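You operate a simulated robot arm through the tools that you are given. There is no shell and no other tool.

You run a simulated two-armed robot. Do the job below in one go: nothing can be reset, and whatever is moved stays where it is left.

TASK
Bond the wear pad to the rest shoe; press till the seam shows.
Fine: first paste the middle of the shoe's top (paste brush, paste pot), then lay the pad; brush back. Set down upright: paste brush. A coat counts when it lies all over at full strength: go over it till it gets no stronger.

It is judged by the outcome, as a careful person would: the job done as asked, and still so three seconds after it is handed in. It fails if anything else is knocked over, pushed out of place, dropped, spilled or broken.

THE ROBOT
Two 7-joint arms with fingered hands on one trunk that stands fixed in place. Base frame: the origin is at the foot of the trunk, x ahead of it, y to its left, z up. Units: m, degrees, N and s.
The left shoulder is at [0.03, 0.12, 1.138], the right one opposite. With the tool pointing down near the work surface each hand reaches from about 0.24 to 0.7 m from the base axis, measured 20 degrees to its own side. Payload 4 kg a hand.
The tool frame of a hand sits at the grasp point between the pads (the TCP): z along the fingers, y along the line on which they close. The tips reach 0.019 m beyond it. The gripper opens to 0.12 m; its body begins 0.053 m behind the TCP. The gripper is a hand of 3 fingers: y runs from the thumb to the fingers, the wrist lies at [0, 0, -0.219] in the tool frame, and closing takes about 1.5 s.
Orientation is that of the tool frame in the base frame, as a unit quaternion [x, y, z, w]. With the fingers straight down and closing along the base's y, the tool's x points along the base's -x, its y along +y and its z along -z.

THE INTERFACE
- The arms move only by the tool move_arm. It takes "left_steps", "right_steps" or both (then of equal length, played together; a hand with none holds still); each is a list of rows, each a list of 2 entries, a list of its own where there are three numbers: the turn, a rotation vector about the base's x, y, z in units of 90 degrees (1.0 is 90 degrees), then the shift along the base's x, y, z in units of 200 mm (1.0 is 200 mm). In form: [[[rx, ry, rz], [dx, dy, dz]], ...]. A call has 1 to 20 rows; each row is the pose to reach, as a shift and turn from the pose commanded when the call began. "left_fingers" and "right_fingers" are, for a hand that has rows, the gripper command, from -1 (fully open) to 1 (shut), values between in proportion, set as the call begins (left out, the last holds). A call with a number of a shift or a turn outside -1 to 1 is refused whole. Each row takes 0.2 s and may step no farther than 0.05 m and 8.6 degrees from the row before; otherwise, or with a gripper value out of range, the whole call is refused. A pose out of reach is approached as far as the arm can. The call stops where the force on the tool passes 40 N (or 10 N more than at its start, if that is more) or the arm is blocked; 0.2 s more then pass. The fingers move at their own pace (about 0.072 m/s each) and stop on an object; they squeeze with about 28 N. The grip force told is the motor's: it shows also when the fingers shut on nothing. Time passes only in rows, and 0.2 s behind the last, so rows that repeat a pose let the fingers close. It gives the time, the measured TCP pose, the force on the tool (base axes), the opening and the grip force at its end, in the units of the frame above (readings bear some noise), with the torque about the TCP (base axes, N m) and any sound that the robot's microphone picked up.
- Cameras (640 x 400 px; columns grow to the right, rows downward): "scene" is now at [0.0588, -0.0101, 1.6883]; the picture's right is [-0.14, -0.99, 0.00], its down [-0.72, 0.10, -0.69] and it looks along [0.68, -0.10, -0.73] (base axes); focal length 359 px, centre (320, 200). "left" rides on the left gripper at [-0.066, -0.004, -0.079] in its tool frame; the picture's right is [0.05, -1.00, 0.00], its down [0.76, 0.04, -0.64] and it looks along [0.64, 0.03, 0.77] (tool axes); focal length 251 px, centre (320, 200). "right" rides on the right gripper at [0.066, -0.004, -0.079] in its tool frame; the picture's right is [0.05, 1.00, 0.00], its down [-0.76, 0.04, -0.64] and it looks along [-0.64, 0.04, 0.77] (tool axes); focal length 251 px, centre (320, 200). There is no depth. A picture from a camera that has moved, and an enlarged one, comes with that camera's place and axes in the base frame and with its lens.
- snapshot(camera): a new picture of that camera. No time passes.
- slide_trunk(by): moves the trunk up (or, below 0, down) by that many m; the arms and the scene camera ride with it, the base frame stays. It gives what a move gives, with no picture.
- set_fingers(finger1, finger2, thumb_bend, hand): sets how far each is bent, from 0 (flat) to 1 (curled in); at 0.3 the hand is open as for a grip, at 0.7 the pads meet at the TCP. One left out holds its place. A second passes; each finger stops where it meets its share of the squeeze, and holds until it gets a number again. A gripper value or a shape takes the hand back. It gives what a move gives, with no picture; readings hold the bend of each and the force on the fingers (four entries, about 0 where the hand has none), thumb and palm.
- grasp_type(shape, hand): the hand has 3 fingers and takes this shape, open, in about a second: jaw (thumb against the fingers, like two jaws); tri (thumb and two fingers); tip (a fingertip pinch); poke (one finger out to press); point (the index stretched); flat (the hand flat); cup (the hand cupped); fist (a fist). The gripper value then closes the fingers along that shape, each until it touches; the sizes above hold for jaw. It gives what a move gives, with no picture.
- pan_tilt(pan, tilt): turns the head with the scene camera to pan (to the left, within 120 degrees either way) and tilt (down, from -29 to 69), counted from straight ahead of the robot. It gives what a move gives.
- zoom(camera, box): a new picture of the part [left, top, right, bottom] of that camera's present view, enlarged. No time passes.
- job_done(): hands the job in; it is judged then, once.

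Places have to be worked out from the pictures, the camera data and where the tool is seen. Open the grippers and draw the arms clear of the work before you hand the job in, unless the task says otherwise.

The tools are called as name(argument=value, ...) on one line, values as JSON. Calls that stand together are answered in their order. move_arm: Moves the arms, as the interface text tells. Its arguments: {"type":"object","properties":{"left_steps":{"type":"array","items":{"type":"array"}},"left_fingers":{"type":"number"},"right_steps":{"type":"array","items":{"type":"array"}},"right_fingers":{"type":"number"}},"required":[]} The other tools are called the same way: slide_trunk (by) moves the trunk up or down; grasp_type (shape, hand) gives the hand a shape; set_fingers (finger1, finger2, thumb_bend, hand) moves the fingers one by one; pan_tilt (pan, tilt) turns the head that bears the scene camera; snapshot (camera) takes a picture; zoom (camera, box) takes an enlarged picture of a part of a camera's view; job_done () hands the job in.

At the start:

```text
clock: 0.0
left_eef_pos: [0.5089, 0.1094, 1.1983]
left_tcp_rot: [0.0, 1.0, 0.001, 0.0]
left_contact_force: [0.6, 0.3, 0.0]
left_torque: [0.01, -0.03, 0.01]
left_width: 0.12
left_gripper_force: 0.2
left_shape: jaw
left_bend: [0.3, 0.3, 0.3]
left_finger forces: [0.1, 0.0, 0.0, 0.0, 0.0, 0.0]
right_eef_pos: [0.4173, -0.3442, 1.2704]
right_tcp_rot: [0.0, 1.0, 0.0, 0.001]
right_contact_force: [0.3, -0.4, 0.3]
right_torque: [0.0, 0.01, 0.02]
right_width: 0.1199
right_gripper_force: 0.1
right_shape: jaw
right_bend: [0.3, 0.3, 0.3]
right_finger forces: [0.1, 0.0, 0.0, 0.1, 0.1, 0.0]
trunk travel left (down, up): [-0.35, 0.19]
head pan, tilt (commanded): [-8.1, 46.7]
```

scene: 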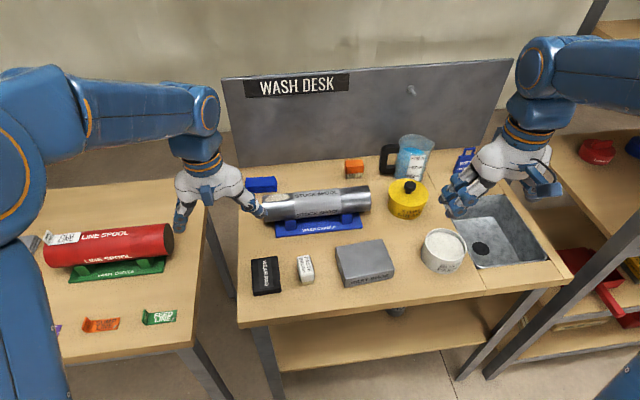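
right: 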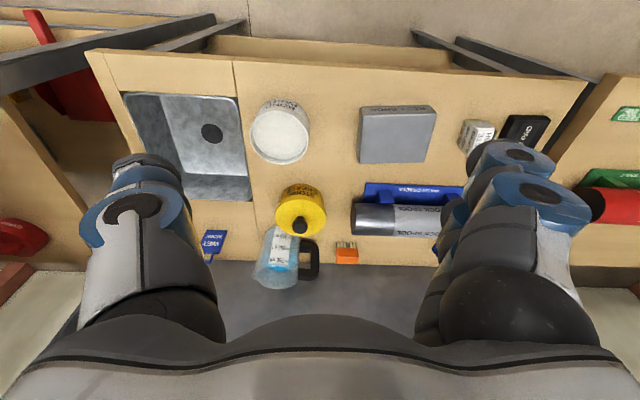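
left: 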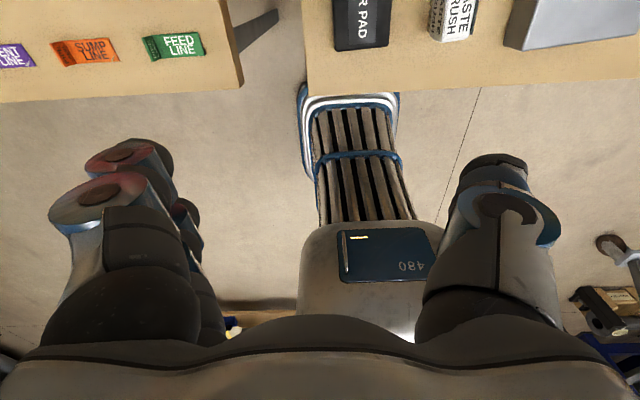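

I see a wash desk holding a black pad, a white brush, a grey block and a white pot. I'll zoom in to read the labels and get accurate positions.

zoom(camera="scene", box=[230, 210, 480, 330])

zoom(camera="scene", box=[230, 120, 480, 250])

zoom(camera="right", box=[230, 70, 580, 280])

```text
2.56 times, centred on (355, 270) of scene
camera zoom: at [0.0588, -0.0101, 1.6883], right [-0.14, -0.99, 0.0], down [-0.72, 0.1, -0.69], along [0.68, -0.1, -0.73], focal length 920 px, centre (230, 21)
```

zoom: 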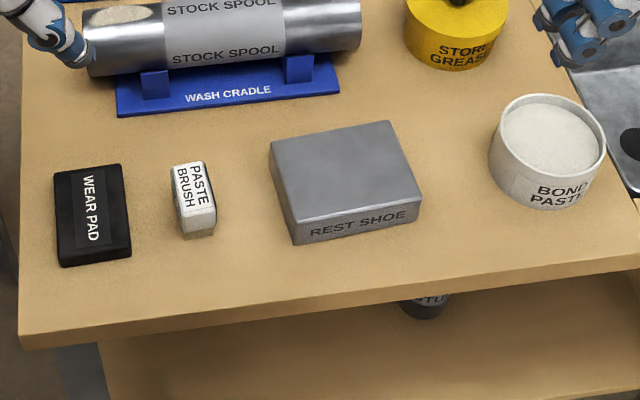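

```text
2.56 times, centred on (355, 185) of scene
camera zoom: at [0.0588, -0.0101, 1.6883], right [-0.14, -0.99, 0.0], down [-0.72, 0.1, -0.69], along [0.68, -0.1, -0.73], focal length 920 px, centre (230, 238)
```

zoom: 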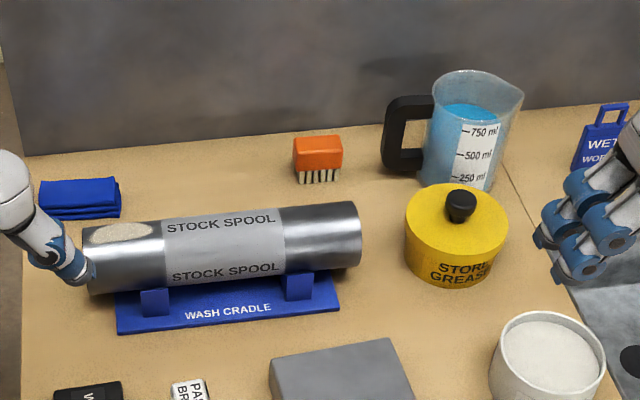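

```text
1.83 times, centred on (405, 175) of right
camera zoom: at [0.3509, -0.3478, 1.35], right [-0.05, 1.0, 0.0], down [0.76, 0.04, 0.64], along [0.64, 0.04, -0.77], focal length 460 px, centre (165, 246)
```

zoom: 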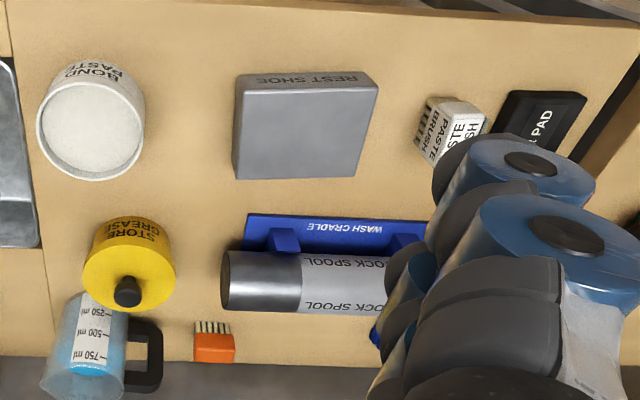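

Triangulating the two views puts the shoe top at about x 0.50–0.60, y -0.26–-0.13, z 0.93. The brush is near (0.56, -0.05), the pad near (0.555, 0.057) and the pot near (0.545, -0.395). I'll move the left arm out of the way to the left and bring the right hand camera closer for a better look.

move_arm(left_steps=[[[0, 0, 0], [0, 0.2, 0.05]], [[0, 0, 0], [-0.05, 0.4, 0.1]], [[0, 0, 0], [-0.1, 0.6, 0.15]], [[0, 0, 0], [-0.2, 0.8, 0.15]], [[0, 0, 0], [-0.3, 1.0, 0.15]], [[0, 0, 0], [-0.4, 1.0, 0.15]]], right_steps=[[[0, 0, 0], [0, 0.15, 0]], [[0, 0, 0], [0, 0.35, -0.05]], [[0, 0, 0], [0, 0.55, -0.1]], [[0, 0, 0], [0, 0.75, -0.15]], [[0, 0, 0], [0, 0.9, -0.2]], [[0, 0, 0], [0, 1.0, -0.2]]])

snapshot(camera="right")

snapshot(camera="scene")

```text
clock: 1.4
left_eef_pos: [0.4287, 0.3105, 1.2266]
left_tcp_rot: [0.0, 1.0, 0.0, 0.001]
left_contact_force: [0.3, 0.1, 0.4]
left_torque: [0.02, -0.01, -0.02]
left_width: 0.1197
left_gripper_force: 0.0
left_shape: jaw
left_bend: [0.3, 0.3, 0.3]
left_finger forces: [0.0, 0.0, 0.0, 0.1, 0.0, 0.0]
right_eef_pos: [0.4167, -0.1451, 1.231]
right_tcp_rot: [0.0, 1.0, 0.0, 0.0]
right_contact_force: [-0.2, -1.4, -0.2]
right_torque: [0.0, 0.01, 0.0]
right_width: 0.12
right_gripper_force: 0.2
right_shape: jaw
right_bend: [0.3, 0.3, 0.3]
right_finger forces: [0.0, 0.0, 0.1, 0.1, 0.0, 0.0]
trunk travel left (down, up): [-0.35, 0.19]
head pan, tilt (commanded): [-8.1, 46.7]
```

```text
taken
camera right: at [0.3499, -0.1484, 1.3106], right [-0.05, 1.0, 0.0], down [0.76, 0.04, 0.64], along [0.64, 0.03, -0.77], focal length 251 px, centre (320, 200)
```

right: 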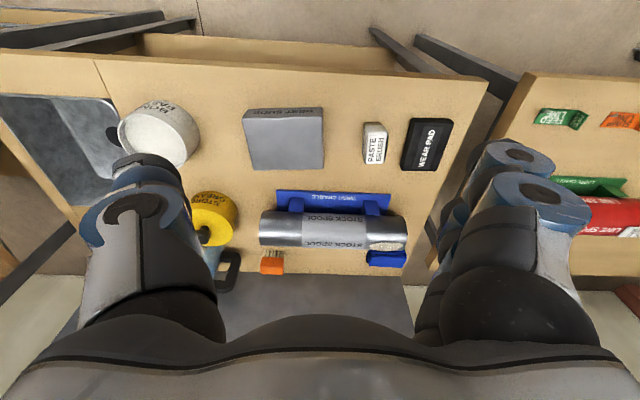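

```text
taken
camera scene: at [0.0576, -0.0099, 1.6884], right [-0.14, -0.99, 0.0], down [-0.72, 0.1, -0.69], along [0.68, -0.1, -0.73], focal length 359 px, centre (320, 200)
```

scene: 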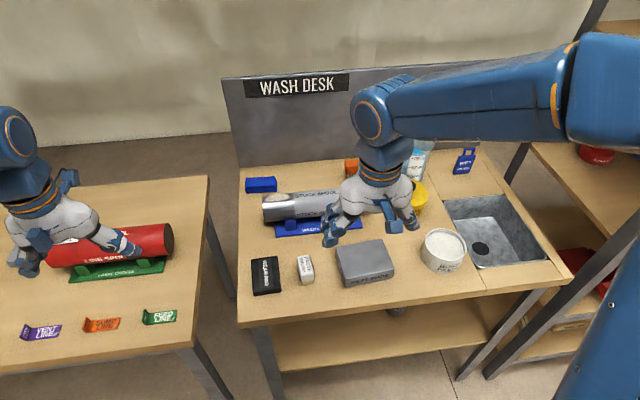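

The view is clear now. I'll zoom in on the brush, pad and shoe from the wrist camera and on the same items from the scene camera.

zoom(camera="right", box=[330, 90, 480, 190])

zoom(camera="right", box=[100, 80, 340, 230])

zoom(camera="scene", box=[240, 235, 340, 300])

zoom(camera="scene", box=[325, 220, 475, 300])

```text
4.00 times, centred on (405, 140) of right
camera zoom: at [0.3499, -0.1484, 1.3106], right [-0.05, 1.0, 0.0], down [0.76, 0.04, 0.64], along [0.64, 0.03, -0.77], focal length 1006 px, centre (-20, 440)
```

zoom: 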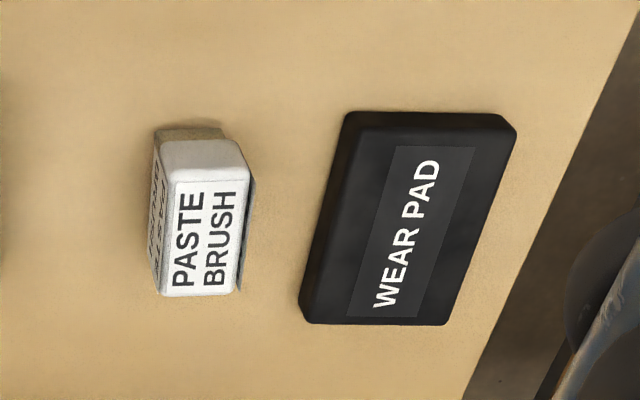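

```text
2.67 times, centred on (220, 155) of right
camera zoom: at [0.3499, -0.1484, 1.3106], right [-0.05, 1.0, 0.0], down [0.76, 0.04, 0.64], along [0.64, 0.03, -0.77], focal length 670 px, centre (587, 320)
```

zoom: 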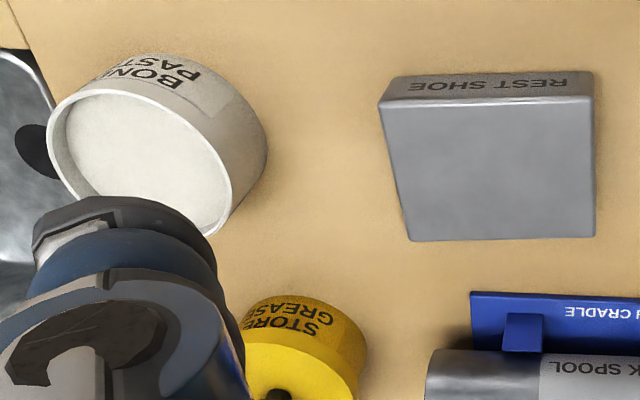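

```text
6.15 times, centred on (290, 268) of scene
camera zoom: at [0.0576, -0.0099, 1.6884], right [-0.14, -0.99, 0.0], down [-0.72, 0.1, -0.69], along [0.68, -0.1, -0.73], focal length 2212 px, centre (505, -215)
```

zoom: 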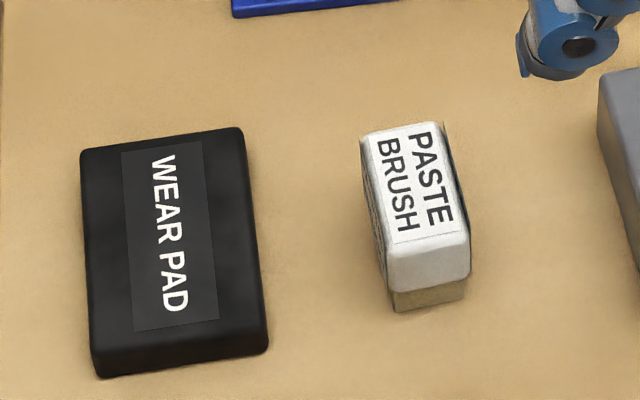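

```text
4.27 times, centred on (400, 260) of scene
camera zoom: at [0.0576, -0.0099, 1.6884], right [-0.14, -0.99, 0.0], down [-0.72, 0.1, -0.69], along [0.68, -0.1, -0.73], focal length 1533 px, centre (-21, -56)
```

zoom: 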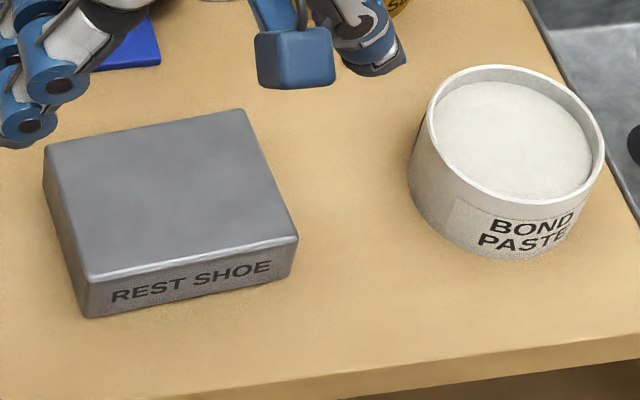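

Table z is about 0.882. The brush handle is centred near (0.542, -0.043), about 0.057 x 0.032 with its top at z 0.942, and it is turned about 4°. The shoe centre is about (0.552, -0.194) and the pot centre about (0.553, -0.403) with its rim at about 0.945. I'll bring the right hand above the brush, partly open.

move_arm(right_steps=[[[0, 0, 0.007], [0.104, 0.085, -0.15]], [[0, 0, 0.015], [0.209, 0.17, -0.3]], [[0, 0, 0.022], [0.313, 0.255, -0.45]], [[0, 0, 0.03], [0.418, 0.34, -0.6]], [[0, 0, 0.037], [0.522, 0.425, -0.75]], [[0, 0, 0.044], [0.627, 0.51, -0.9]], [[0, 0, 0.044], [0.627, 0.51, -0.9]]], right_fingers=-0.15)

snapshot(camera="right")

snapshot(camera="scene")

```text
clock: 3.0
left_eef_pos: [0.4283, 0.3095, 1.2266]
left_tcp_rot: [0.0, 1.0, 0.0, 0.0]
left_contact_force: [0.3, 0.3, 0.2]
left_torque: [0.02, 0.0, -0.02]
left_width: 0.1197
left_gripper_force: 0.0
left_shape: jaw
left_bend: [0.3, 0.3, 0.3]
left_finger forces: [0.0, 0.0, 0.1, 0.0, 0.0, 0.1]
right_eef_pos: [0.5452, -0.043, 1.051]
right_tcp_rot: [-0.034, 0.999, 0.001, 0.0]
right_contact_force: [0.5, 0.4, -0.6]
right_torque: [-0.03, -0.01, 0.0]
right_width: 0.0697
right_gripper_force: 0.1
right_shape: jaw
right_bend: [0.31, 0.31, 0.93]
right_finger forces: [0.0, 0.1, 0.0, 0.0, 0.0, 0.0]
trunk travel left (down, up): [-0.35, 0.19]
head pan, tilt (commanded): [-8.1, 46.7]
```

```text
taken
camera right: at [0.4795, -0.0517, 1.129], right [-0.12, 0.99, 0.0], down [0.76, 0.09, 0.64], along [0.64, 0.08, -0.76], focal length 251 px, centre (320, 200)
```

right: 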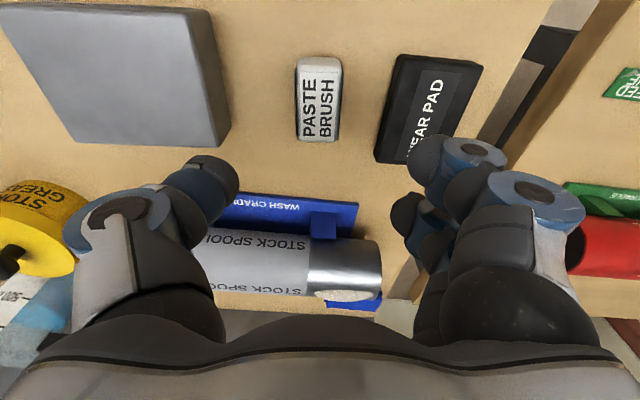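

```text
taken
camera scene: at [0.0575, -0.0107, 1.6884], right [-0.14, -0.99, 0.0], down [-0.72, 0.1, -0.69], along [0.68, -0.1, -0.73], focal length 359 px, centre (320, 200)
```

scene: 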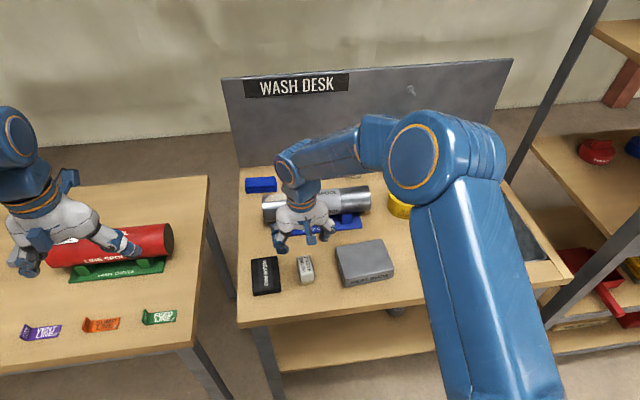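

The hand is over the brush at (0.545, -0.043), and the wrist view agrees with that. I'll zoom in to check centring and yaw before going down.

zoom(camera="right", box=[260, 40, 390, 160])

zoom(camera="scene", box=[240, 190, 360, 300])

```text
3.33 times, centred on (325, 100) of right
camera zoom: at [0.4795, -0.0517, 1.129], right [-0.12, 0.99, 0.0], down [0.76, 0.09, 0.64], along [0.64, 0.08, -0.76], focal length 838 px, centre (303, 533)
```

zoom: 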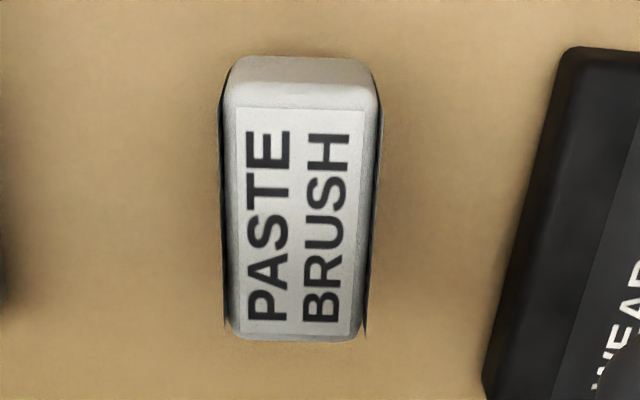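

```text
3.64 times, centred on (300, 245) of scene
camera zoom: at [0.0575, -0.0107, 1.6884], right [-0.14, -0.99, 0.0], down [-0.72, 0.1, -0.69], along [0.68, -0.1, -0.73], focal length 1307 px, centre (393, 36)
```

zoom: 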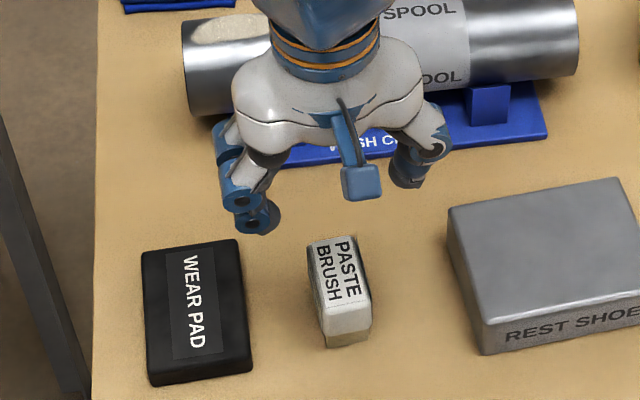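

The brush centre is about (0.546, -0.044) with yaw about 5°. I'll narrow the fingers to about 0.052, go down to about 50 mm above the grasp height and look again.

move_arm(right_steps=[[[0, 0, 0.01], [0.005, 0, -0.1]], [[0, 0, 0.01], [0.005, 0, -0.2]], [[0, 0, 0.01], [0.005, 0, -0.3]], [[0, 0, 0.01], [0.005, 0, -0.35]], [[0, 0, 0.01], [0.005, 0, -0.35]]], right_fingers=0.13)

zoom(camera="scene", box=[230, 190, 370, 300])

snapshot(camera="right")

```text
clock: 4.2
left_eef_pos: [0.4296, 0.3109, 1.2267]
left_tcp_rot: [0.0, 1.0, 0.0, 0.001]
left_contact_force: [-0.7, 0.0, -0.1]
left_torque: [0.0, -0.03, -0.01]
left_width: 0.1201
left_gripper_force: 0.1
left_shape: jaw
left_bend: [0.3, 0.3, 0.3]
left_finger forces: [0.1, 0.0, 0.1, 0.0, 0.0, 0.1]
right_eef_pos: [0.5434, -0.0413, 0.981]
right_tcp_rot: [-0.043, 0.999, 0.0, 0.0]
right_contact_force: [0.0, -0.4, 0.6]
right_torque: [-0.02, 0.01, -0.03]
right_width: 0.0527
right_gripper_force: 0.1
right_shape: jaw
right_bend: [0.36, 0.36, 0.95]
right_finger forces: [0.0, 0.0, 0.0, 0.1, 0.1, 0.1]
trunk travel left (down, up): [-0.35, 0.19]
head pan, tilt (commanded): [-8.1, 46.7]
```

```text
3.64 times, centred on (300, 245) of scene
camera zoom: at [0.0587, -0.0099, 1.6884], right [-0.14, -0.99, 0.0], down [-0.72, 0.1, -0.69], along [0.68, -0.1, -0.73], focal length 1307 px, centre (393, 36)
```

zoom: 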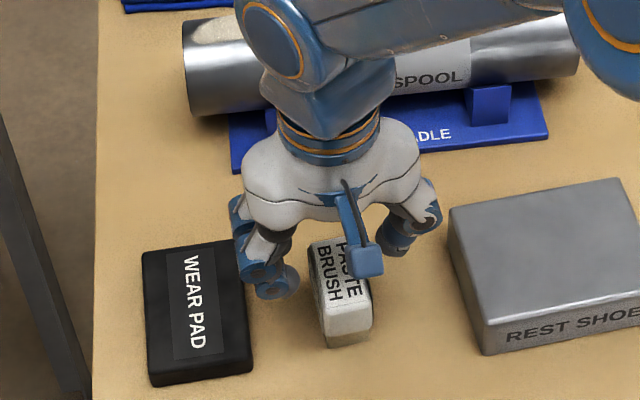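

```text
taken
camera right: at [0.4779, -0.0515, 1.0596], right [-0.14, 0.99, 0.0], down [0.76, 0.11, 0.64], along [0.64, 0.09, -0.77], focal length 251 px, centre (320, 200)
```

right: 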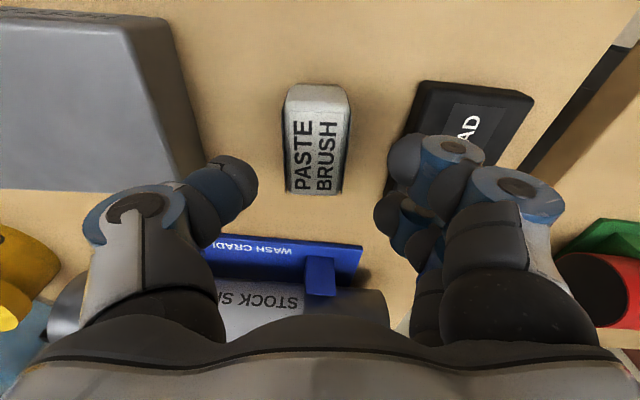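

The brush is centred between the thumb and fingers, and the fingers clear the pad. I'll go down to z 0.930 and then close.

move_arm(right_steps=[[[0, 0, 0], [0, 0, -0.1]], [[0, 0, 0], [0, 0, -0.18]], [[0, 0, 0], [0, 0, -0.255]], [[0, 0, 0], [0, 0, -0.255]]])

zoom(camera="scene", box=[230, 190, 370, 300])

snapshot(camera="right")

```text
clock: 5.2
left_eef_pos: [0.4292, 0.31, 1.227]
left_tcp_rot: [-0.001, 1.0, 0.0, 0.001]
left_contact_force: [-0.1, 0.3, -1.1]
left_torque: [0.01, -0.01, 0.0]
left_width: 0.1198
left_gripper_force: 0.0
left_shape: jaw
left_bend: [0.3, 0.3, 0.3]
left_finger forces: [0.0, 0.0, 0.1, 0.0, 0.1, 0.0]
right_eef_pos: [0.5448, -0.0422, 0.9289]
right_tcp_rot: [-0.043, 0.999, 0.0, 0.0]
right_contact_force: [-0.7, 0.2, -0.5]
right_torque: [-0.02, 0.01, 0.0]
right_width: 0.0526
right_gripper_force: 0.0
right_shape: jaw
right_bend: [0.36, 0.36, 0.95]
right_finger forces: [0.0, 0.1, 0.1, 0.0, 0.0, 0.1]
trunk travel left (down, up): [-0.35, 0.19]
head pan, tilt (commanded): [-8.1, 46.7]
```

```text
3.64 times, centred on (300, 245) of scene
camera zoom: at [0.0587, -0.01, 1.6884], right [-0.14, -0.99, 0.0], down [-0.72, 0.1, -0.69], along [0.68, -0.1, -0.73], focal length 1307 px, centre (393, 36)
```

zoom: 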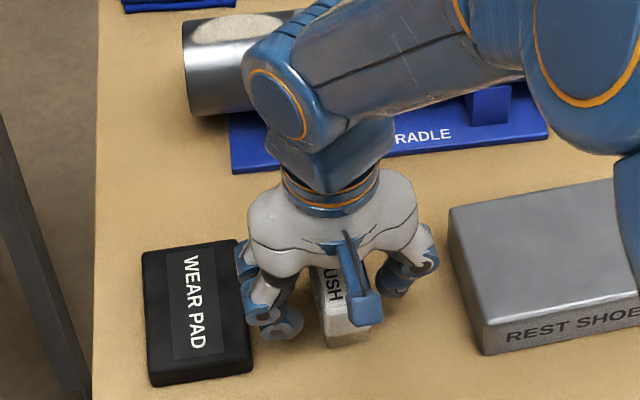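

```text
taken
camera right: at [0.4785, -0.0509, 1.0084], right [-0.14, 0.99, 0.0], down [0.76, 0.11, 0.64], along [0.64, 0.09, -0.77], focal length 251 px, centre (320, 200)
```

right: 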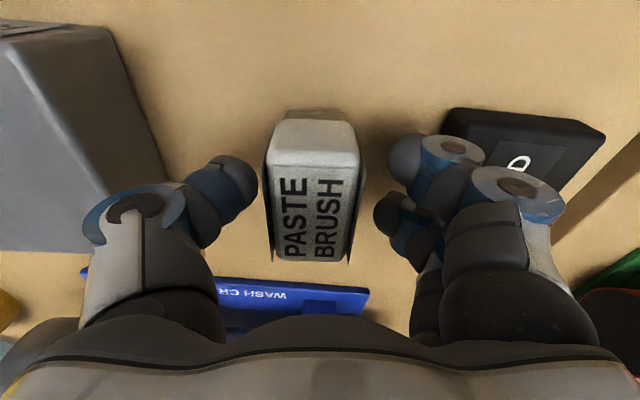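

The fingers straddle the handle without touching anything. Next I close the grip.

move_arm(right_steps=[[[0, 0, 0], [0, 0, 0]], [[0, 0, 0], [0, 0, 0]], [[0, 0, 0], [0, 0, 0]], [[0, 0, 0], [0, 0, 0]], [[0, 0, 0], [0, 0, 0]], [[0, 0, 0], [0, 0, 0]], [[0, 0, 0], [0, 0, 0]]], right_fingers=1)

zoom(camera="scene", box=[230, 190, 370, 300])

snapshot(camera="right")

```text
clock: 6.8
left_eef_pos: [0.4287, 0.3091, 1.2265]
left_tcp_rot: [0.0, 1.0, 0.0, 0.0]
left_contact_force: [0.5, -0.5, -0.2]
left_torque: [0.01, 0.03, 0.0]
left_width: 0.1197
left_gripper_force: 0.0
left_shape: jaw
left_bend: [0.3, 0.3, 0.3]
left_finger forces: [0.1, 0.1, 0.1, 0.0, 0.0, 0.0]
right_eef_pos: [0.545, -0.0422, 0.9296]
right_tcp_rot: [-0.043, 0.999, -0.001, 0.0]
right_contact_force: [-0.3, -0.7, -0.4]
right_torque: [0.03, 0.04, 0.02]
right_width: 0.0289
right_gripper_force: 28.0
right_shape: jaw
right_bend: [0.44, 0.44, 0.92]
right_finger forces: [12.2, 12.3, 0.1, 0.1, 24.4, 0.0]
trunk travel left (down, up): [-0.35, 0.19]
head pan, tilt (commanded): [-8.1, 46.7]
```

```text
3.64 times, centred on (300, 245) of scene
camera zoom: at [0.059, -0.01, 1.6883], right [-0.14, -0.99, 0.0], down [-0.72, 0.1, -0.69], along [0.68, -0.1, -0.73], focal length 1307 px, centre (393, 36)
```

zoom: 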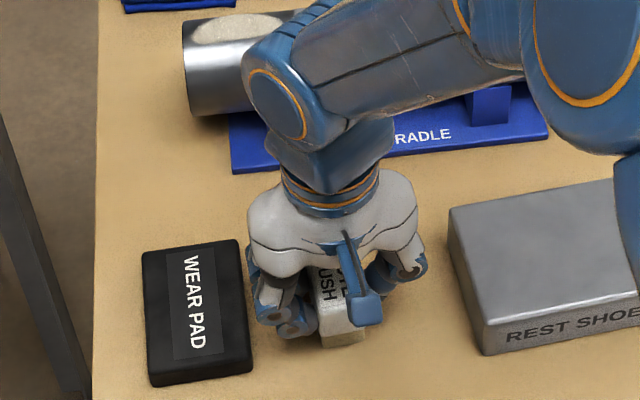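

```text
taken
camera right: at [0.4785, -0.0507, 1.0085], right [-0.14, 0.99, 0.0], down [0.76, 0.11, 0.64], along [0.64, 0.09, -0.77], focal length 251 px, centre (320, 200)
```

right: 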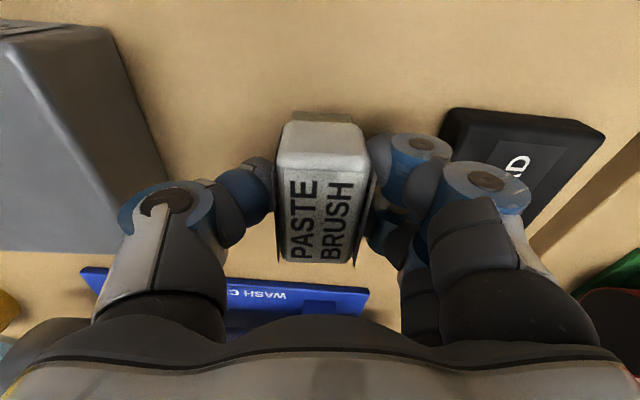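

The brush is held: width 0.029 and 28 N, shared evenly between the fingers. I'll lift it and carry it toward the pot, high over the shoe.

move_arm(right_steps=[[[0, 0, 0], [0, 0, 0.1]], [[0, 0, 0], [0, 0, 0.25]], [[0, 0, 0], [0, 0, 0.45]], [[0, 0, 0], [0, -0.05, 0.6]], [[0, 0, 0], [0, -0.2, 0.65]], [[0, 0, 0], [0, -0.4, 0.65]], [[0, 0, 0], [0, -0.6, 0.65]], [[0, 0, 0], [0.01, -0.8, 0.65]], [[0, 0, 0], [0.02, -1.0, 0.65]], [[0, 0, 0], [0.02, -1.0, 0.65]]])

snapshot(camera="scene")

snapshot(camera="right")

```text
clock: 9.0
left_eef_pos: [0.4289, 0.3114, 1.2256]
left_tcp_rot: [0.001, 1.0, 0.0, 0.0]
left_contact_force: [0.0, -0.5, -0.6]
left_torque: [-0.01, -0.03, 0.02]
left_width: 0.1197
left_gripper_force: 0.1
left_shape: jaw
left_bend: [0.3, 0.3, 0.3]
left_finger forces: [0.1, 0.0, 0.1, 0.1, 0.1, 0.0]
right_eef_pos: [0.5483, -0.2447, 1.0605]
right_tcp_rot: [-0.042, 0.999, 0.0, 0.0]
right_contact_force: [-0.4, -0.2, -1.1]
right_torque: [-0.05, 0.0, 0.0]
right_width: 0.0288
right_gripper_force: 28.0
right_shape: jaw
right_bend: [0.44, 0.44, 0.92]
right_finger forces: [12.4, 12.5, 0.1, 0.0, 24.8, 0.0]
trunk travel left (down, up): [-0.35, 0.19]
head pan, tilt (commanded): [-8.1, 46.7]
```

```text
taken
camera scene: at [0.059, -0.0089, 1.6883], right [-0.14, -0.99, 0.0], down [-0.72, 0.1, -0.69], along [0.68, -0.1, -0.73], focal length 359 px, centre (320, 200)
```

scene: 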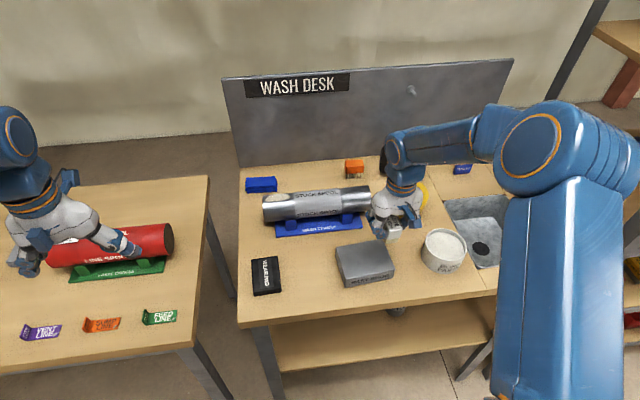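

```text
taken
camera right: at [0.4821, -0.2527, 1.1407], right [-0.14, 0.99, 0.0], down [0.76, 0.11, 0.64], along [0.64, 0.09, -0.77], focal length 251 px, centre (320, 200)
```

right: 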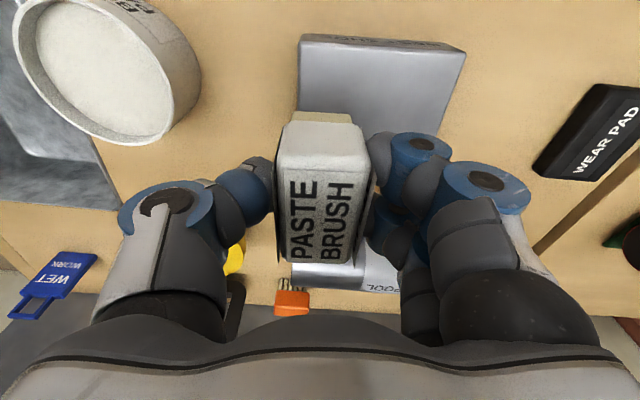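

The brush is still firmly held. I'll move it over the pot centre and check alignment before dipping.

move_arm(right_steps=[[[0, 0, 0], [0.005, -0.2, 0]], [[0, 0, 0], [0.01, -0.4, 0]], [[0, 0, 0], [0.02, -0.6, 0]], [[0, 0, 0], [0.025, -0.8, 0]], [[0, 0, 0], [0.025, -0.805, 0]]])

snapshot(camera="right")

zoom(camera="scene", box=[370, 170, 520, 290])

```text
clock: 10.2
left_eef_pos: [0.4303, 0.31, 1.226]
left_tcp_rot: [0.0, 1.0, 0.0, 0.001]
left_contact_force: [0.3, 1.0, 0.4]
left_torque: [-0.04, -0.01, -0.01]
left_width: 0.1198
left_gripper_force: 0.0
left_shape: jaw
left_bend: [0.3, 0.3, 0.3]
left_finger forces: [0.1, 0.0, 0.1, 0.0, 0.0, 0.0]
right_eef_pos: [0.5521, -0.4026, 1.0602]
right_tcp_rot: [-0.042, 0.999, 0.0, 0.0]
right_contact_force: [0.4, 0.0, 0.4]
right_torque: [-0.03, -0.01, 0.03]
right_width: 0.0287
right_gripper_force: 28.2
right_shape: jaw
right_bend: [0.44, 0.44, 0.92]
right_finger forces: [12.4, 12.5, 0.1, 0.0, 24.7, 0.0]
trunk travel left (down, up): [-0.35, 0.19]
head pan, tilt (commanded): [-8.1, 46.7]
```

```text
taken
camera right: at [0.4872, -0.4114, 1.139], right [-0.14, 0.99, 0.0], down [0.76, 0.11, 0.64], along [0.64, 0.09, -0.77], focal length 251 px, centre (320, 200)
```

right: 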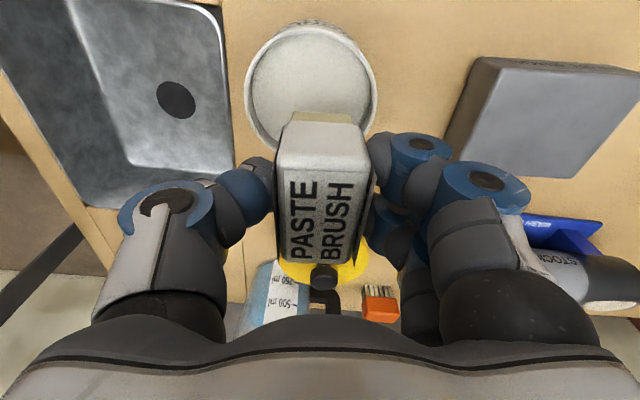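

```text
3.33 times, centred on (445, 230) of scene
camera zoom: at [0.059, -0.0091, 1.6883], right [-0.14, -0.99, 0.0], down [-0.72, 0.1, -0.69], along [0.68, -0.1, -0.73], focal length 1198 px, centre (-97, 100)
```

zoom: 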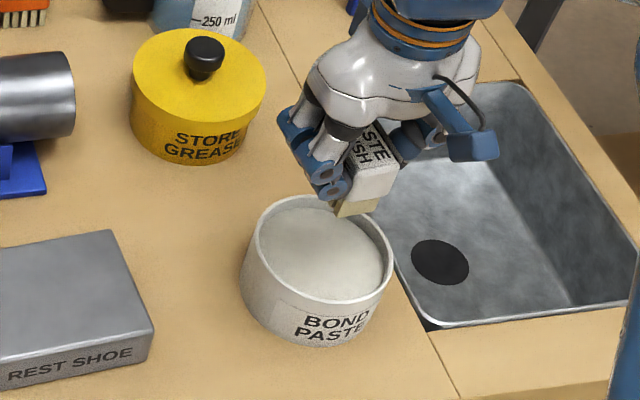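

The wrist view suggests the pot centre sits a little further to -y than I first judged. I'll zoom in on the rim from both cameras to refine it.

zoom(camera="right", box=[230, 0, 390, 160])

zoom(camera="scene", box=[415, 220, 495, 280])

```text
2.50 times, centred on (310, 80) of right
camera zoom: at [0.4872, -0.4114, 1.139], right [-0.14, 0.99, 0.0], down [0.76, 0.11, 0.64], along [0.64, 0.09, -0.77], focal length 629 px, centre (345, 500)
```

zoom: 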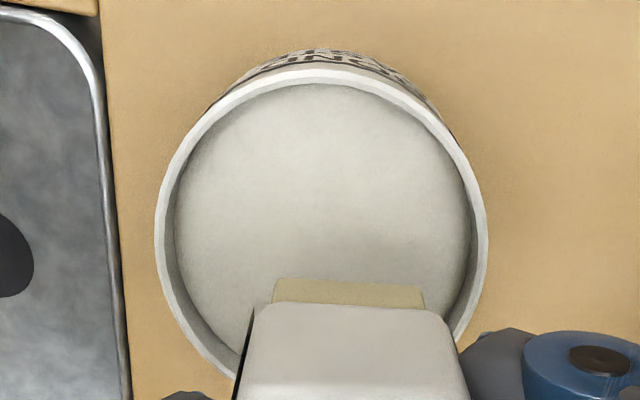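

```text
6.67 times, centred on (455, 250) of scene
camera zoom: at [0.059, -0.0091, 1.6883], right [-0.14, -0.99, 0.0], down [-0.72, 0.1, -0.69], along [0.68, -0.1, -0.73], focal length 2396 px, centre (-580, -133)
```

zoom: 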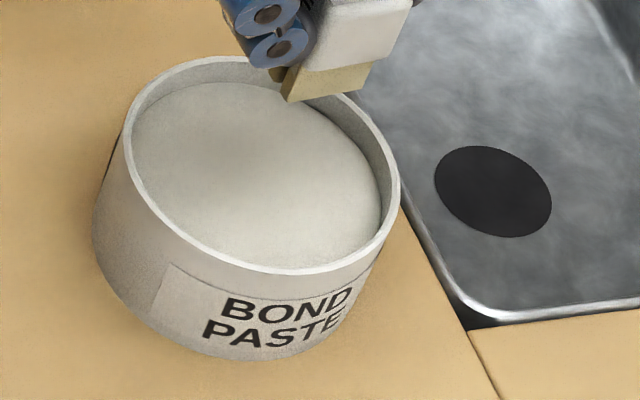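

Both views put the pot centre near (0.556, -0.407) with the rim at about 0.94 and the paste about 1 cm below that. I need to check how low the fingertips sit compared with the bristle bottom before I dip.

zoom(camera="scene", box=[430, 190, 490, 240])

snapshot(camera="left")

```text
8.00 times, centred on (460, 215) of scene
camera zoom: at [0.059, -0.0091, 1.6883], right [-0.14, -0.99, 0.0], down [-0.72, 0.1, -0.69], along [0.68, -0.1, -0.73], focal length 2875 px, centre (-800, 80)
```

zoom: 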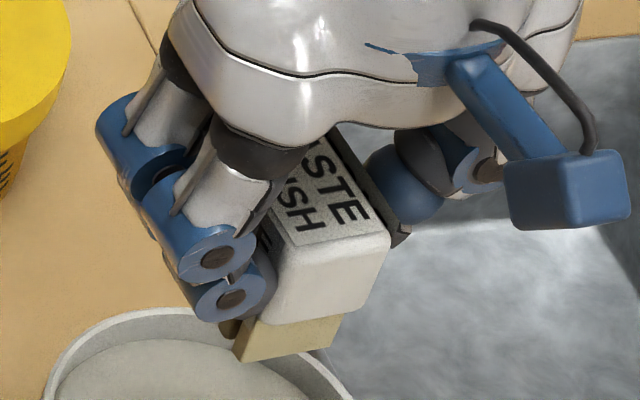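

```text
taken
camera left: at [0.4962, 0.3068, 1.3049], right [-0.05, -1.0, 0.0], down [-0.76, 0.04, 0.64], along [-0.64, 0.03, -0.77], focal length 251 px, centre (320, 200)
```

left: 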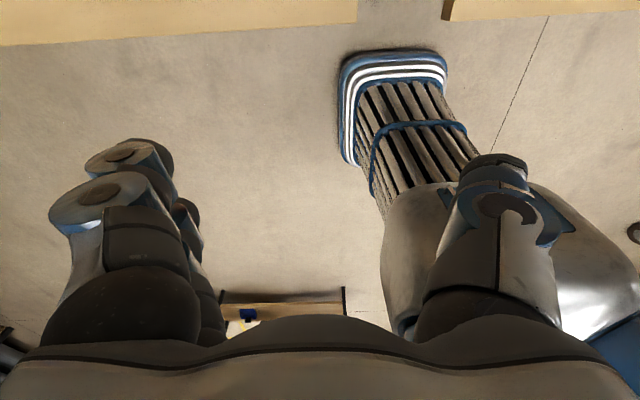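

The fingertips appear to hang about 12 mm above the bristle bottom, so I'll bias the brush about 5 mm toward the thumb side, where there is more room inside the rim. I'll shift, go down partway and look.

move_arm(right_steps=[[[0, 0, 0], [0.02, -0.04, -0.1]], [[0, 0, 0], [0.02, -0.0475, -0.2]], [[0, 0, 0], [0.02, -0.0475, -0.3]], [[0, 0, 0], [0.02, -0.0475, -0.36]], [[0, 0, 0], [0.02, -0.0475, -0.36]]])

snapshot(camera="right")

zoom(camera="scene", box=[410, 200, 500, 280])

```text
clock: 11.4
left_eef_pos: [0.4285, 0.3094, 1.226]
left_tcp_rot: [0.0, 1.0, 0.0, 0.0]
left_contact_force: [-0.4, 0.3, 0.4]
left_torque: [-0.01, 0.02, 0.02]
left_width: 0.1199
left_gripper_force: 0.1
left_shape: jaw
left_bend: [0.3, 0.3, 0.3]
left_finger forces: [0.0, 0.0, 0.0, 0.0, 0.1, 0.1]
right_eef_pos: [0.5567, -0.4122, 0.9867]
right_tcp_rot: [-0.043, 0.999, 0.0, 0.001]
right_contact_force: [0.5, -0.3, -1.1]
right_torque: [0.03, 0.0, -0.02]
right_width: 0.0285
right_gripper_force: 28.0
right_shape: jaw
right_bend: [0.44, 0.44, 0.92]
right_finger forces: [12.4, 12.5, 0.0, 0.0, 24.8, 0.0]
trunk travel left (down, up): [-0.35, 0.19]
head pan, tilt (commanded): [-8.1, 46.7]
```

```text
taken
camera right: at [0.4899, -0.4223, 1.0669], right [-0.14, 0.99, 0.0], down [0.76, 0.11, 0.64], along [0.64, 0.09, -0.77], focal length 251 px, centre (320, 200)
```

right: 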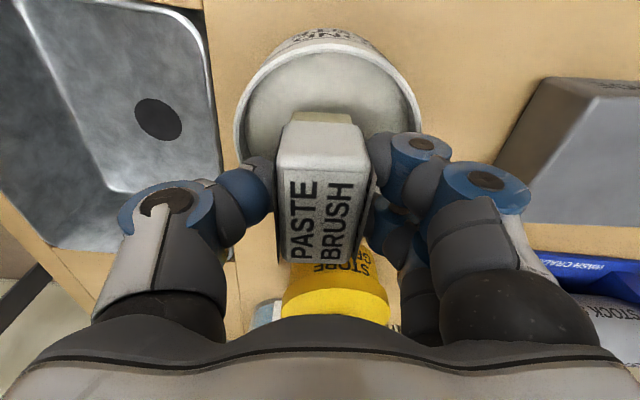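

```text
5.00 times, centred on (455, 240) of scene
camera zoom: at [0.0586, -0.0102, 1.6884], right [-0.14, -0.99, 0.0], down [-0.72, 0.1, -0.69], along [0.68, -0.1, -0.73], focal length 1797 px, centre (-355, 0)
```

zoom: 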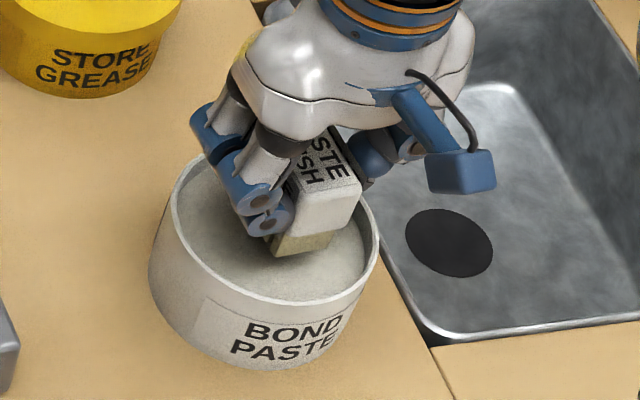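

The bristles are inside the rim opening and the fingers look clear of the rim. I'll go down in small steps to touch the paste.

move_arm(right_steps=[[[0, 0, 0], [0, 0, -0.02]], [[0, 0, 0], [0, 0, -0.04]], [[0, 0, 0], [0, 0, -0.06]], [[0, 0, 0], [0, 0, -0.075]], [[0, 0, 0], [0, 0, -0.075]]])

zoom(camera="right", box=[220, 20, 440, 270])

zoom(camera="scene", box=[410, 200, 500, 280])

```text
clock: 12.6
left_eef_pos: [0.4282, 0.3107, 1.2268]
left_tcp_rot: [0.0, 1.0, 0.0, 0.0]
left_contact_force: [-0.1, -0.6, 0.1]
left_torque: [0.03, -0.01, -0.01]
left_width: 0.1198
left_gripper_force: 0.0
left_shape: jaw
left_bend: [0.3, 0.3, 0.3]
left_finger forces: [0.1, 0.1, 0.0, 0.0, 0.1, 0.0]
right_eef_pos: [0.5573, -0.4128, 0.974]
right_tcp_rot: [-0.042, 0.999, 0.0, 0.002]
right_contact_force: [-0.5, -1.2, 9.7]
right_torque: [0.07, 0.0, -0.03]
right_width: 0.0292
right_gripper_force: 27.7
right_shape: jaw
right_bend: [0.44, 0.44, 0.92]
right_finger forces: [13.7, 14.0, 0.0, 0.0, 28.9, 0.1]
trunk travel left (down, up): [-0.35, 0.19]
head pan, tilt (commanded): [-8.1, 46.7]
```

```text
1.60 times, centred on (330, 145) of right
camera zoom: at [0.4906, -0.4215, 1.0529], right [-0.14, 0.99, 0.0], down [0.76, 0.11, 0.64], along [0.64, 0.09, -0.76], focal length 402 px, centre (304, 288)
```

zoom: 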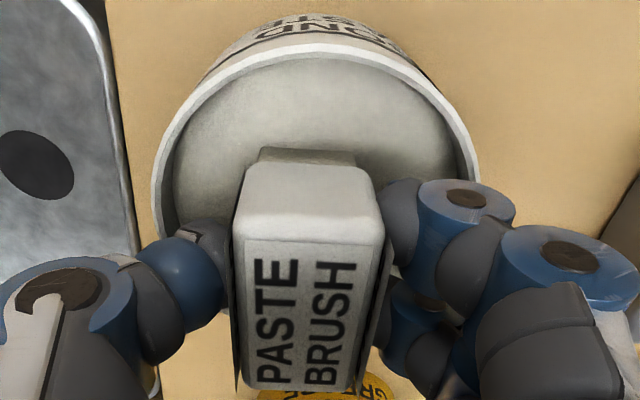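

```text
5.00 times, centred on (455, 240) of scene
camera zoom: at [0.0575, -0.0094, 1.6885], right [-0.14, -0.99, 0.0], down [-0.72, 0.1, -0.69], along [0.68, -0.1, -0.73], focal length 1797 px, centre (-355, 0)
```

zoom: 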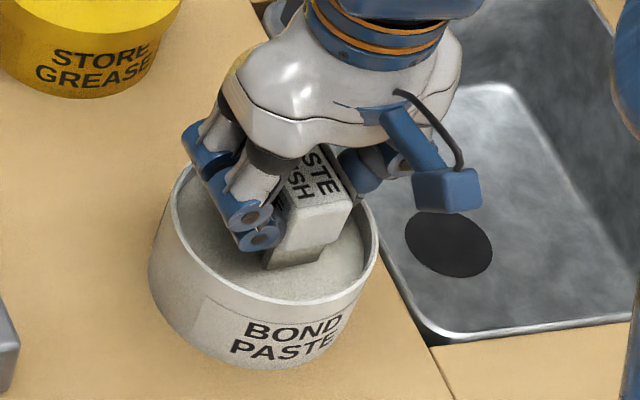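

The force rose to 9.7 N at TCP z 0.974, so the bristles are on the paste, and they now look paste-coloured. I'll lift straight up and inspect them.

move_arm(right_steps=[[[0, 0, 0], [0, 0, 0.02]], [[0, 0, 0], [0, 0, 0.1]], [[0, 0, 0], [0, 0, 0.25]], [[0, 0, 0], [0, 0, 0.4]], [[0, 0, 0], [0, 0, 0.4]]])

zoom(camera="scene", box=[410, 180, 500, 280])

zoom(camera="right", box=[220, 0, 440, 270])

```text
clock: 13.8
left_eef_pos: [0.4292, 0.3098, 1.227]
left_tcp_rot: [0.0, 1.0, 0.0, 0.001]
left_contact_force: [0.3, -0.2, 0.0]
left_torque: [-0.02, -0.02, 0.01]
left_width: 0.1199
left_gripper_force: 0.1
left_shape: jaw
left_bend: [0.3, 0.3, 0.3]
left_finger forces: [0.1, 0.0, 0.0, 0.0, 0.0, 0.1]
right_eef_pos: [0.5554, -0.4143, 1.0513]
right_tcp_rot: [-0.042, 0.999, 0.001, -0.002]
right_contact_force: [-0.5, 0.0, -0.3]
right_torque: [0.0, 0.0, -0.03]
right_width: 0.0287
right_gripper_force: 27.7
right_shape: jaw
right_bend: [0.44, 0.44, 0.92]
right_finger forces: [13.3, 13.2, 0.0, 0.0, 26.4, 0.1]
trunk travel left (down, up): [-0.35, 0.19]
head pan, tilt (commanded): [-8.1, 46.7]
```

```text
4.00 times, centred on (455, 230) of scene
camera zoom: at [0.0593, -0.0104, 1.6883], right [-0.14, -0.99, 0.0], down [-0.72, 0.1, -0.69], along [0.68, -0.1, -0.73], focal length 1438 px, centre (-220, 80)
```

zoom: 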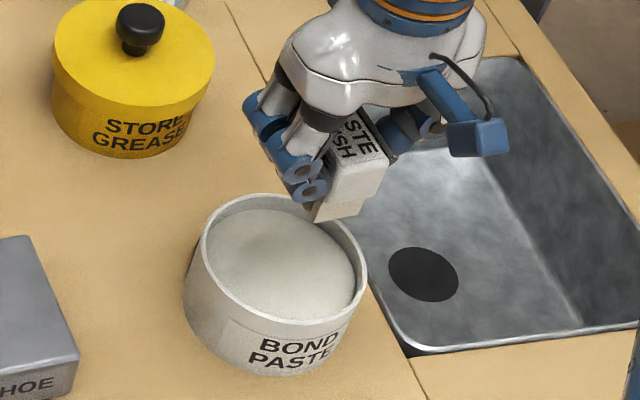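

```text
1.48 times, centred on (330, 135) of right
camera zoom: at [0.4902, -0.4238, 1.1313], right [-0.14, 0.99, 0.0], down [0.76, 0.11, 0.64], along [0.64, 0.09, -0.77], focal length 372 px, centre (305, 296)
```

zoom: 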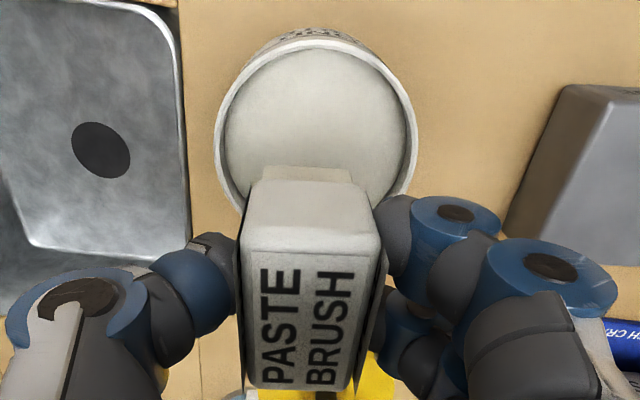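

The bristles are now white all over, so they're loaded. I'll carry the brush to the shoe, stopping above its -y half.

move_arm(right_steps=[[[0, 0, 0], [0, 0.15, 0]], [[0, 0, 0], [0, 0.35, 0]], [[0, 0, 0], [-0.01, 0.55, 0]], [[0, 0, 0], [-0.02, 0.75, 0]], [[0, 0, 0], [-0.0235, 0.9435, 0]], [[0, 0, 0], [-0.0235, 0.9435, -0.1]], [[0, 0, 0], [-0.0235, 0.9435, -0.1]]])

snapshot(camera="right")

zoom(camera="scene", box=[320, 190, 440, 300])

```text
clock: 15.4
left_eef_pos: [0.4289, 0.3095, 1.2267]
left_tcp_rot: [0.001, 1.0, 0.0, 0.0]
left_contact_force: [0.6, 0.7, 1.0]
left_torque: [-0.02, -0.02, 0.0]
left_width: 0.12
left_gripper_force: 0.1
left_shape: jaw
left_bend: [0.3, 0.3, 0.3]
left_finger forces: [0.0, 0.1, 0.0, 0.0, 0.1, 0.0]
right_eef_pos: [0.5526, -0.2252, 1.0328]
right_tcp_rot: [-0.042, 0.999, -0.001, 0.0]
right_contact_force: [0.6, -0.1, -0.3]
right_torque: [-0.03, 0.01, 0.0]
right_width: 0.0287
right_gripper_force: 28.3
right_shape: jaw
right_bend: [0.44, 0.44, 0.92]
right_finger forces: [13.2, 13.4, 0.1, 0.0, 26.5, 0.1]
trunk travel left (down, up): [-0.35, 0.19]
head pan, tilt (commanded): [-8.1, 46.7]
```

```text
taken
camera right: at [0.4859, -0.2338, 1.1118], right [-0.14, 0.99, 0.0], down [0.76, 0.11, 0.64], along [0.64, 0.09, -0.77], focal length 251 px, centre (320, 200)
```

right: 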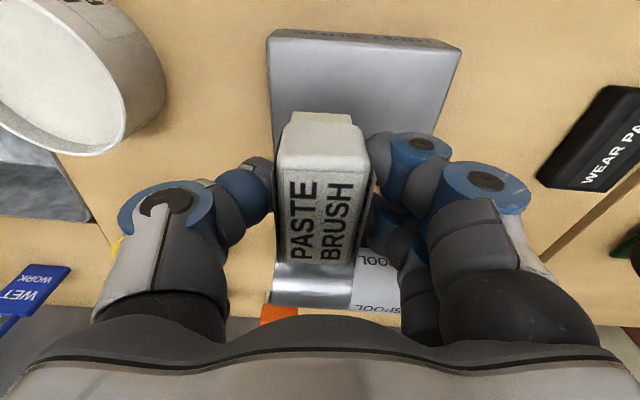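

```text
3.64 times, centred on (380, 245) of scene
camera zoom: at [0.0585, -0.0095, 1.6884], right [-0.14, -0.99, 0.0], down [-0.72, 0.1, -0.69], along [0.68, -0.1, -0.73], focal length 1307 px, centre (102, 36)
```

zoom: 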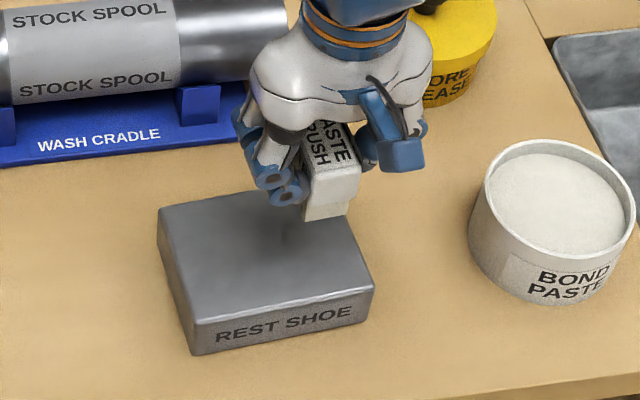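

The brush is over the -y half of the shoe. I'll lower it gently in fine steps until the bristles touch the top.

move_arm(right_steps=[[[0, 0, 0], [0, 0, -0.15]], [[0, 0, 0], [0, 0, -0.23]], [[0, 0, 0], [0, 0, -0.25]], [[0, 0, 0], [0, 0, -0.26]], [[0, 0, 0], [0, 0, -0.27]], [[0, 0, 0], [0, 0, -0.275]]])

zoom(camera="scene", box=[320, 190, 440, 300])

```text
clock: 16.8
left_eef_pos: [0.4299, 0.3091, 1.2252]
left_tcp_rot: [0.0, 1.0, 0.001, 0.0]
left_contact_force: [1.0, -0.1, -0.1]
left_torque: [-0.01, 0.02, -0.01]
left_width: 0.12
left_gripper_force: 0.1
left_shape: jaw
left_bend: [0.3, 0.3, 0.3]
left_finger forces: [0.0, 0.1, 0.0, 0.0, 0.0, 0.1]
right_eef_pos: [0.5524, -0.225, 0.9779]
right_tcp_rot: [-0.042, 0.999, 0.0, 0.0]
right_contact_force: [-0.8, 0.3, -1.5]
right_torque: [-0.04, -0.02, -0.04]
right_width: 0.0289
right_gripper_force: 27.7
right_shape: jaw
right_bend: [0.44, 0.44, 0.92]
right_finger forces: [13.4, 13.2, 0.0, 0.0, 26.5, 0.0]
trunk travel left (down, up): [-0.35, 0.19]
head pan, tilt (commanded): [-8.1, 46.7]
```

```text
3.64 times, centred on (380, 245) of scene
camera zoom: at [0.0591, -0.0101, 1.6883], right [-0.14, -0.99, 0.0], down [-0.72, 0.1, -0.69], along [0.68, -0.1, -0.73], focal length 1307 px, centre (102, 36)
```

zoom: 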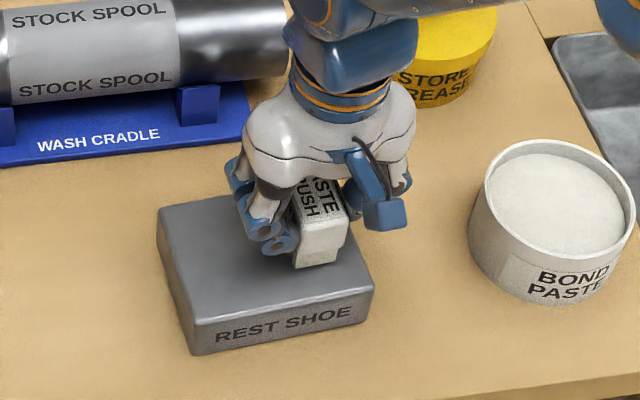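

There is no contact yet at z 0.978. I'll continue down a few millimetres and read the force.

move_arm(right_steps=[[[0, 0, 0], [0, 0, -0.008]], [[0, 0, 0], [0, 0, -0.016]], [[0, 0, 0], [0, 0, -0.02]]])

```text
clock: 17.6
left_eef_pos: [0.4285, 0.3093, 1.2267]
left_tcp_rot: [0.0, 1.0, 0.0, -0.001]
left_contact_force: [0.1, -0.3, 0.2]
left_torque: [-0.01, 0.03, 0.01]
left_width: 0.1198
left_gripper_force: 0.0
left_shape: jaw
left_bend: [0.3, 0.3, 0.3]
left_finger forces: [0.0, 0.1, 0.0, 0.0, 0.0, 0.0]
right_eef_pos: [0.5516, -0.2257, 0.9745]
right_tcp_rot: [-0.044, 0.999, 0.0, 0.0]
right_contact_force: [-0.2, -0.2, -1.0]
right_torque: [-0.01, -0.01, 0.0]
right_width: 0.0287
right_gripper_force: 27.5
right_shape: jaw
right_bend: [0.44, 0.44, 0.92]
right_finger forces: [13.4, 13.1, 0.0, 0.0, 26.5, 0.1]
trunk travel left (down, up): [-0.35, 0.19]
head pan, tilt (commanded): [-8.1, 46.7]
```

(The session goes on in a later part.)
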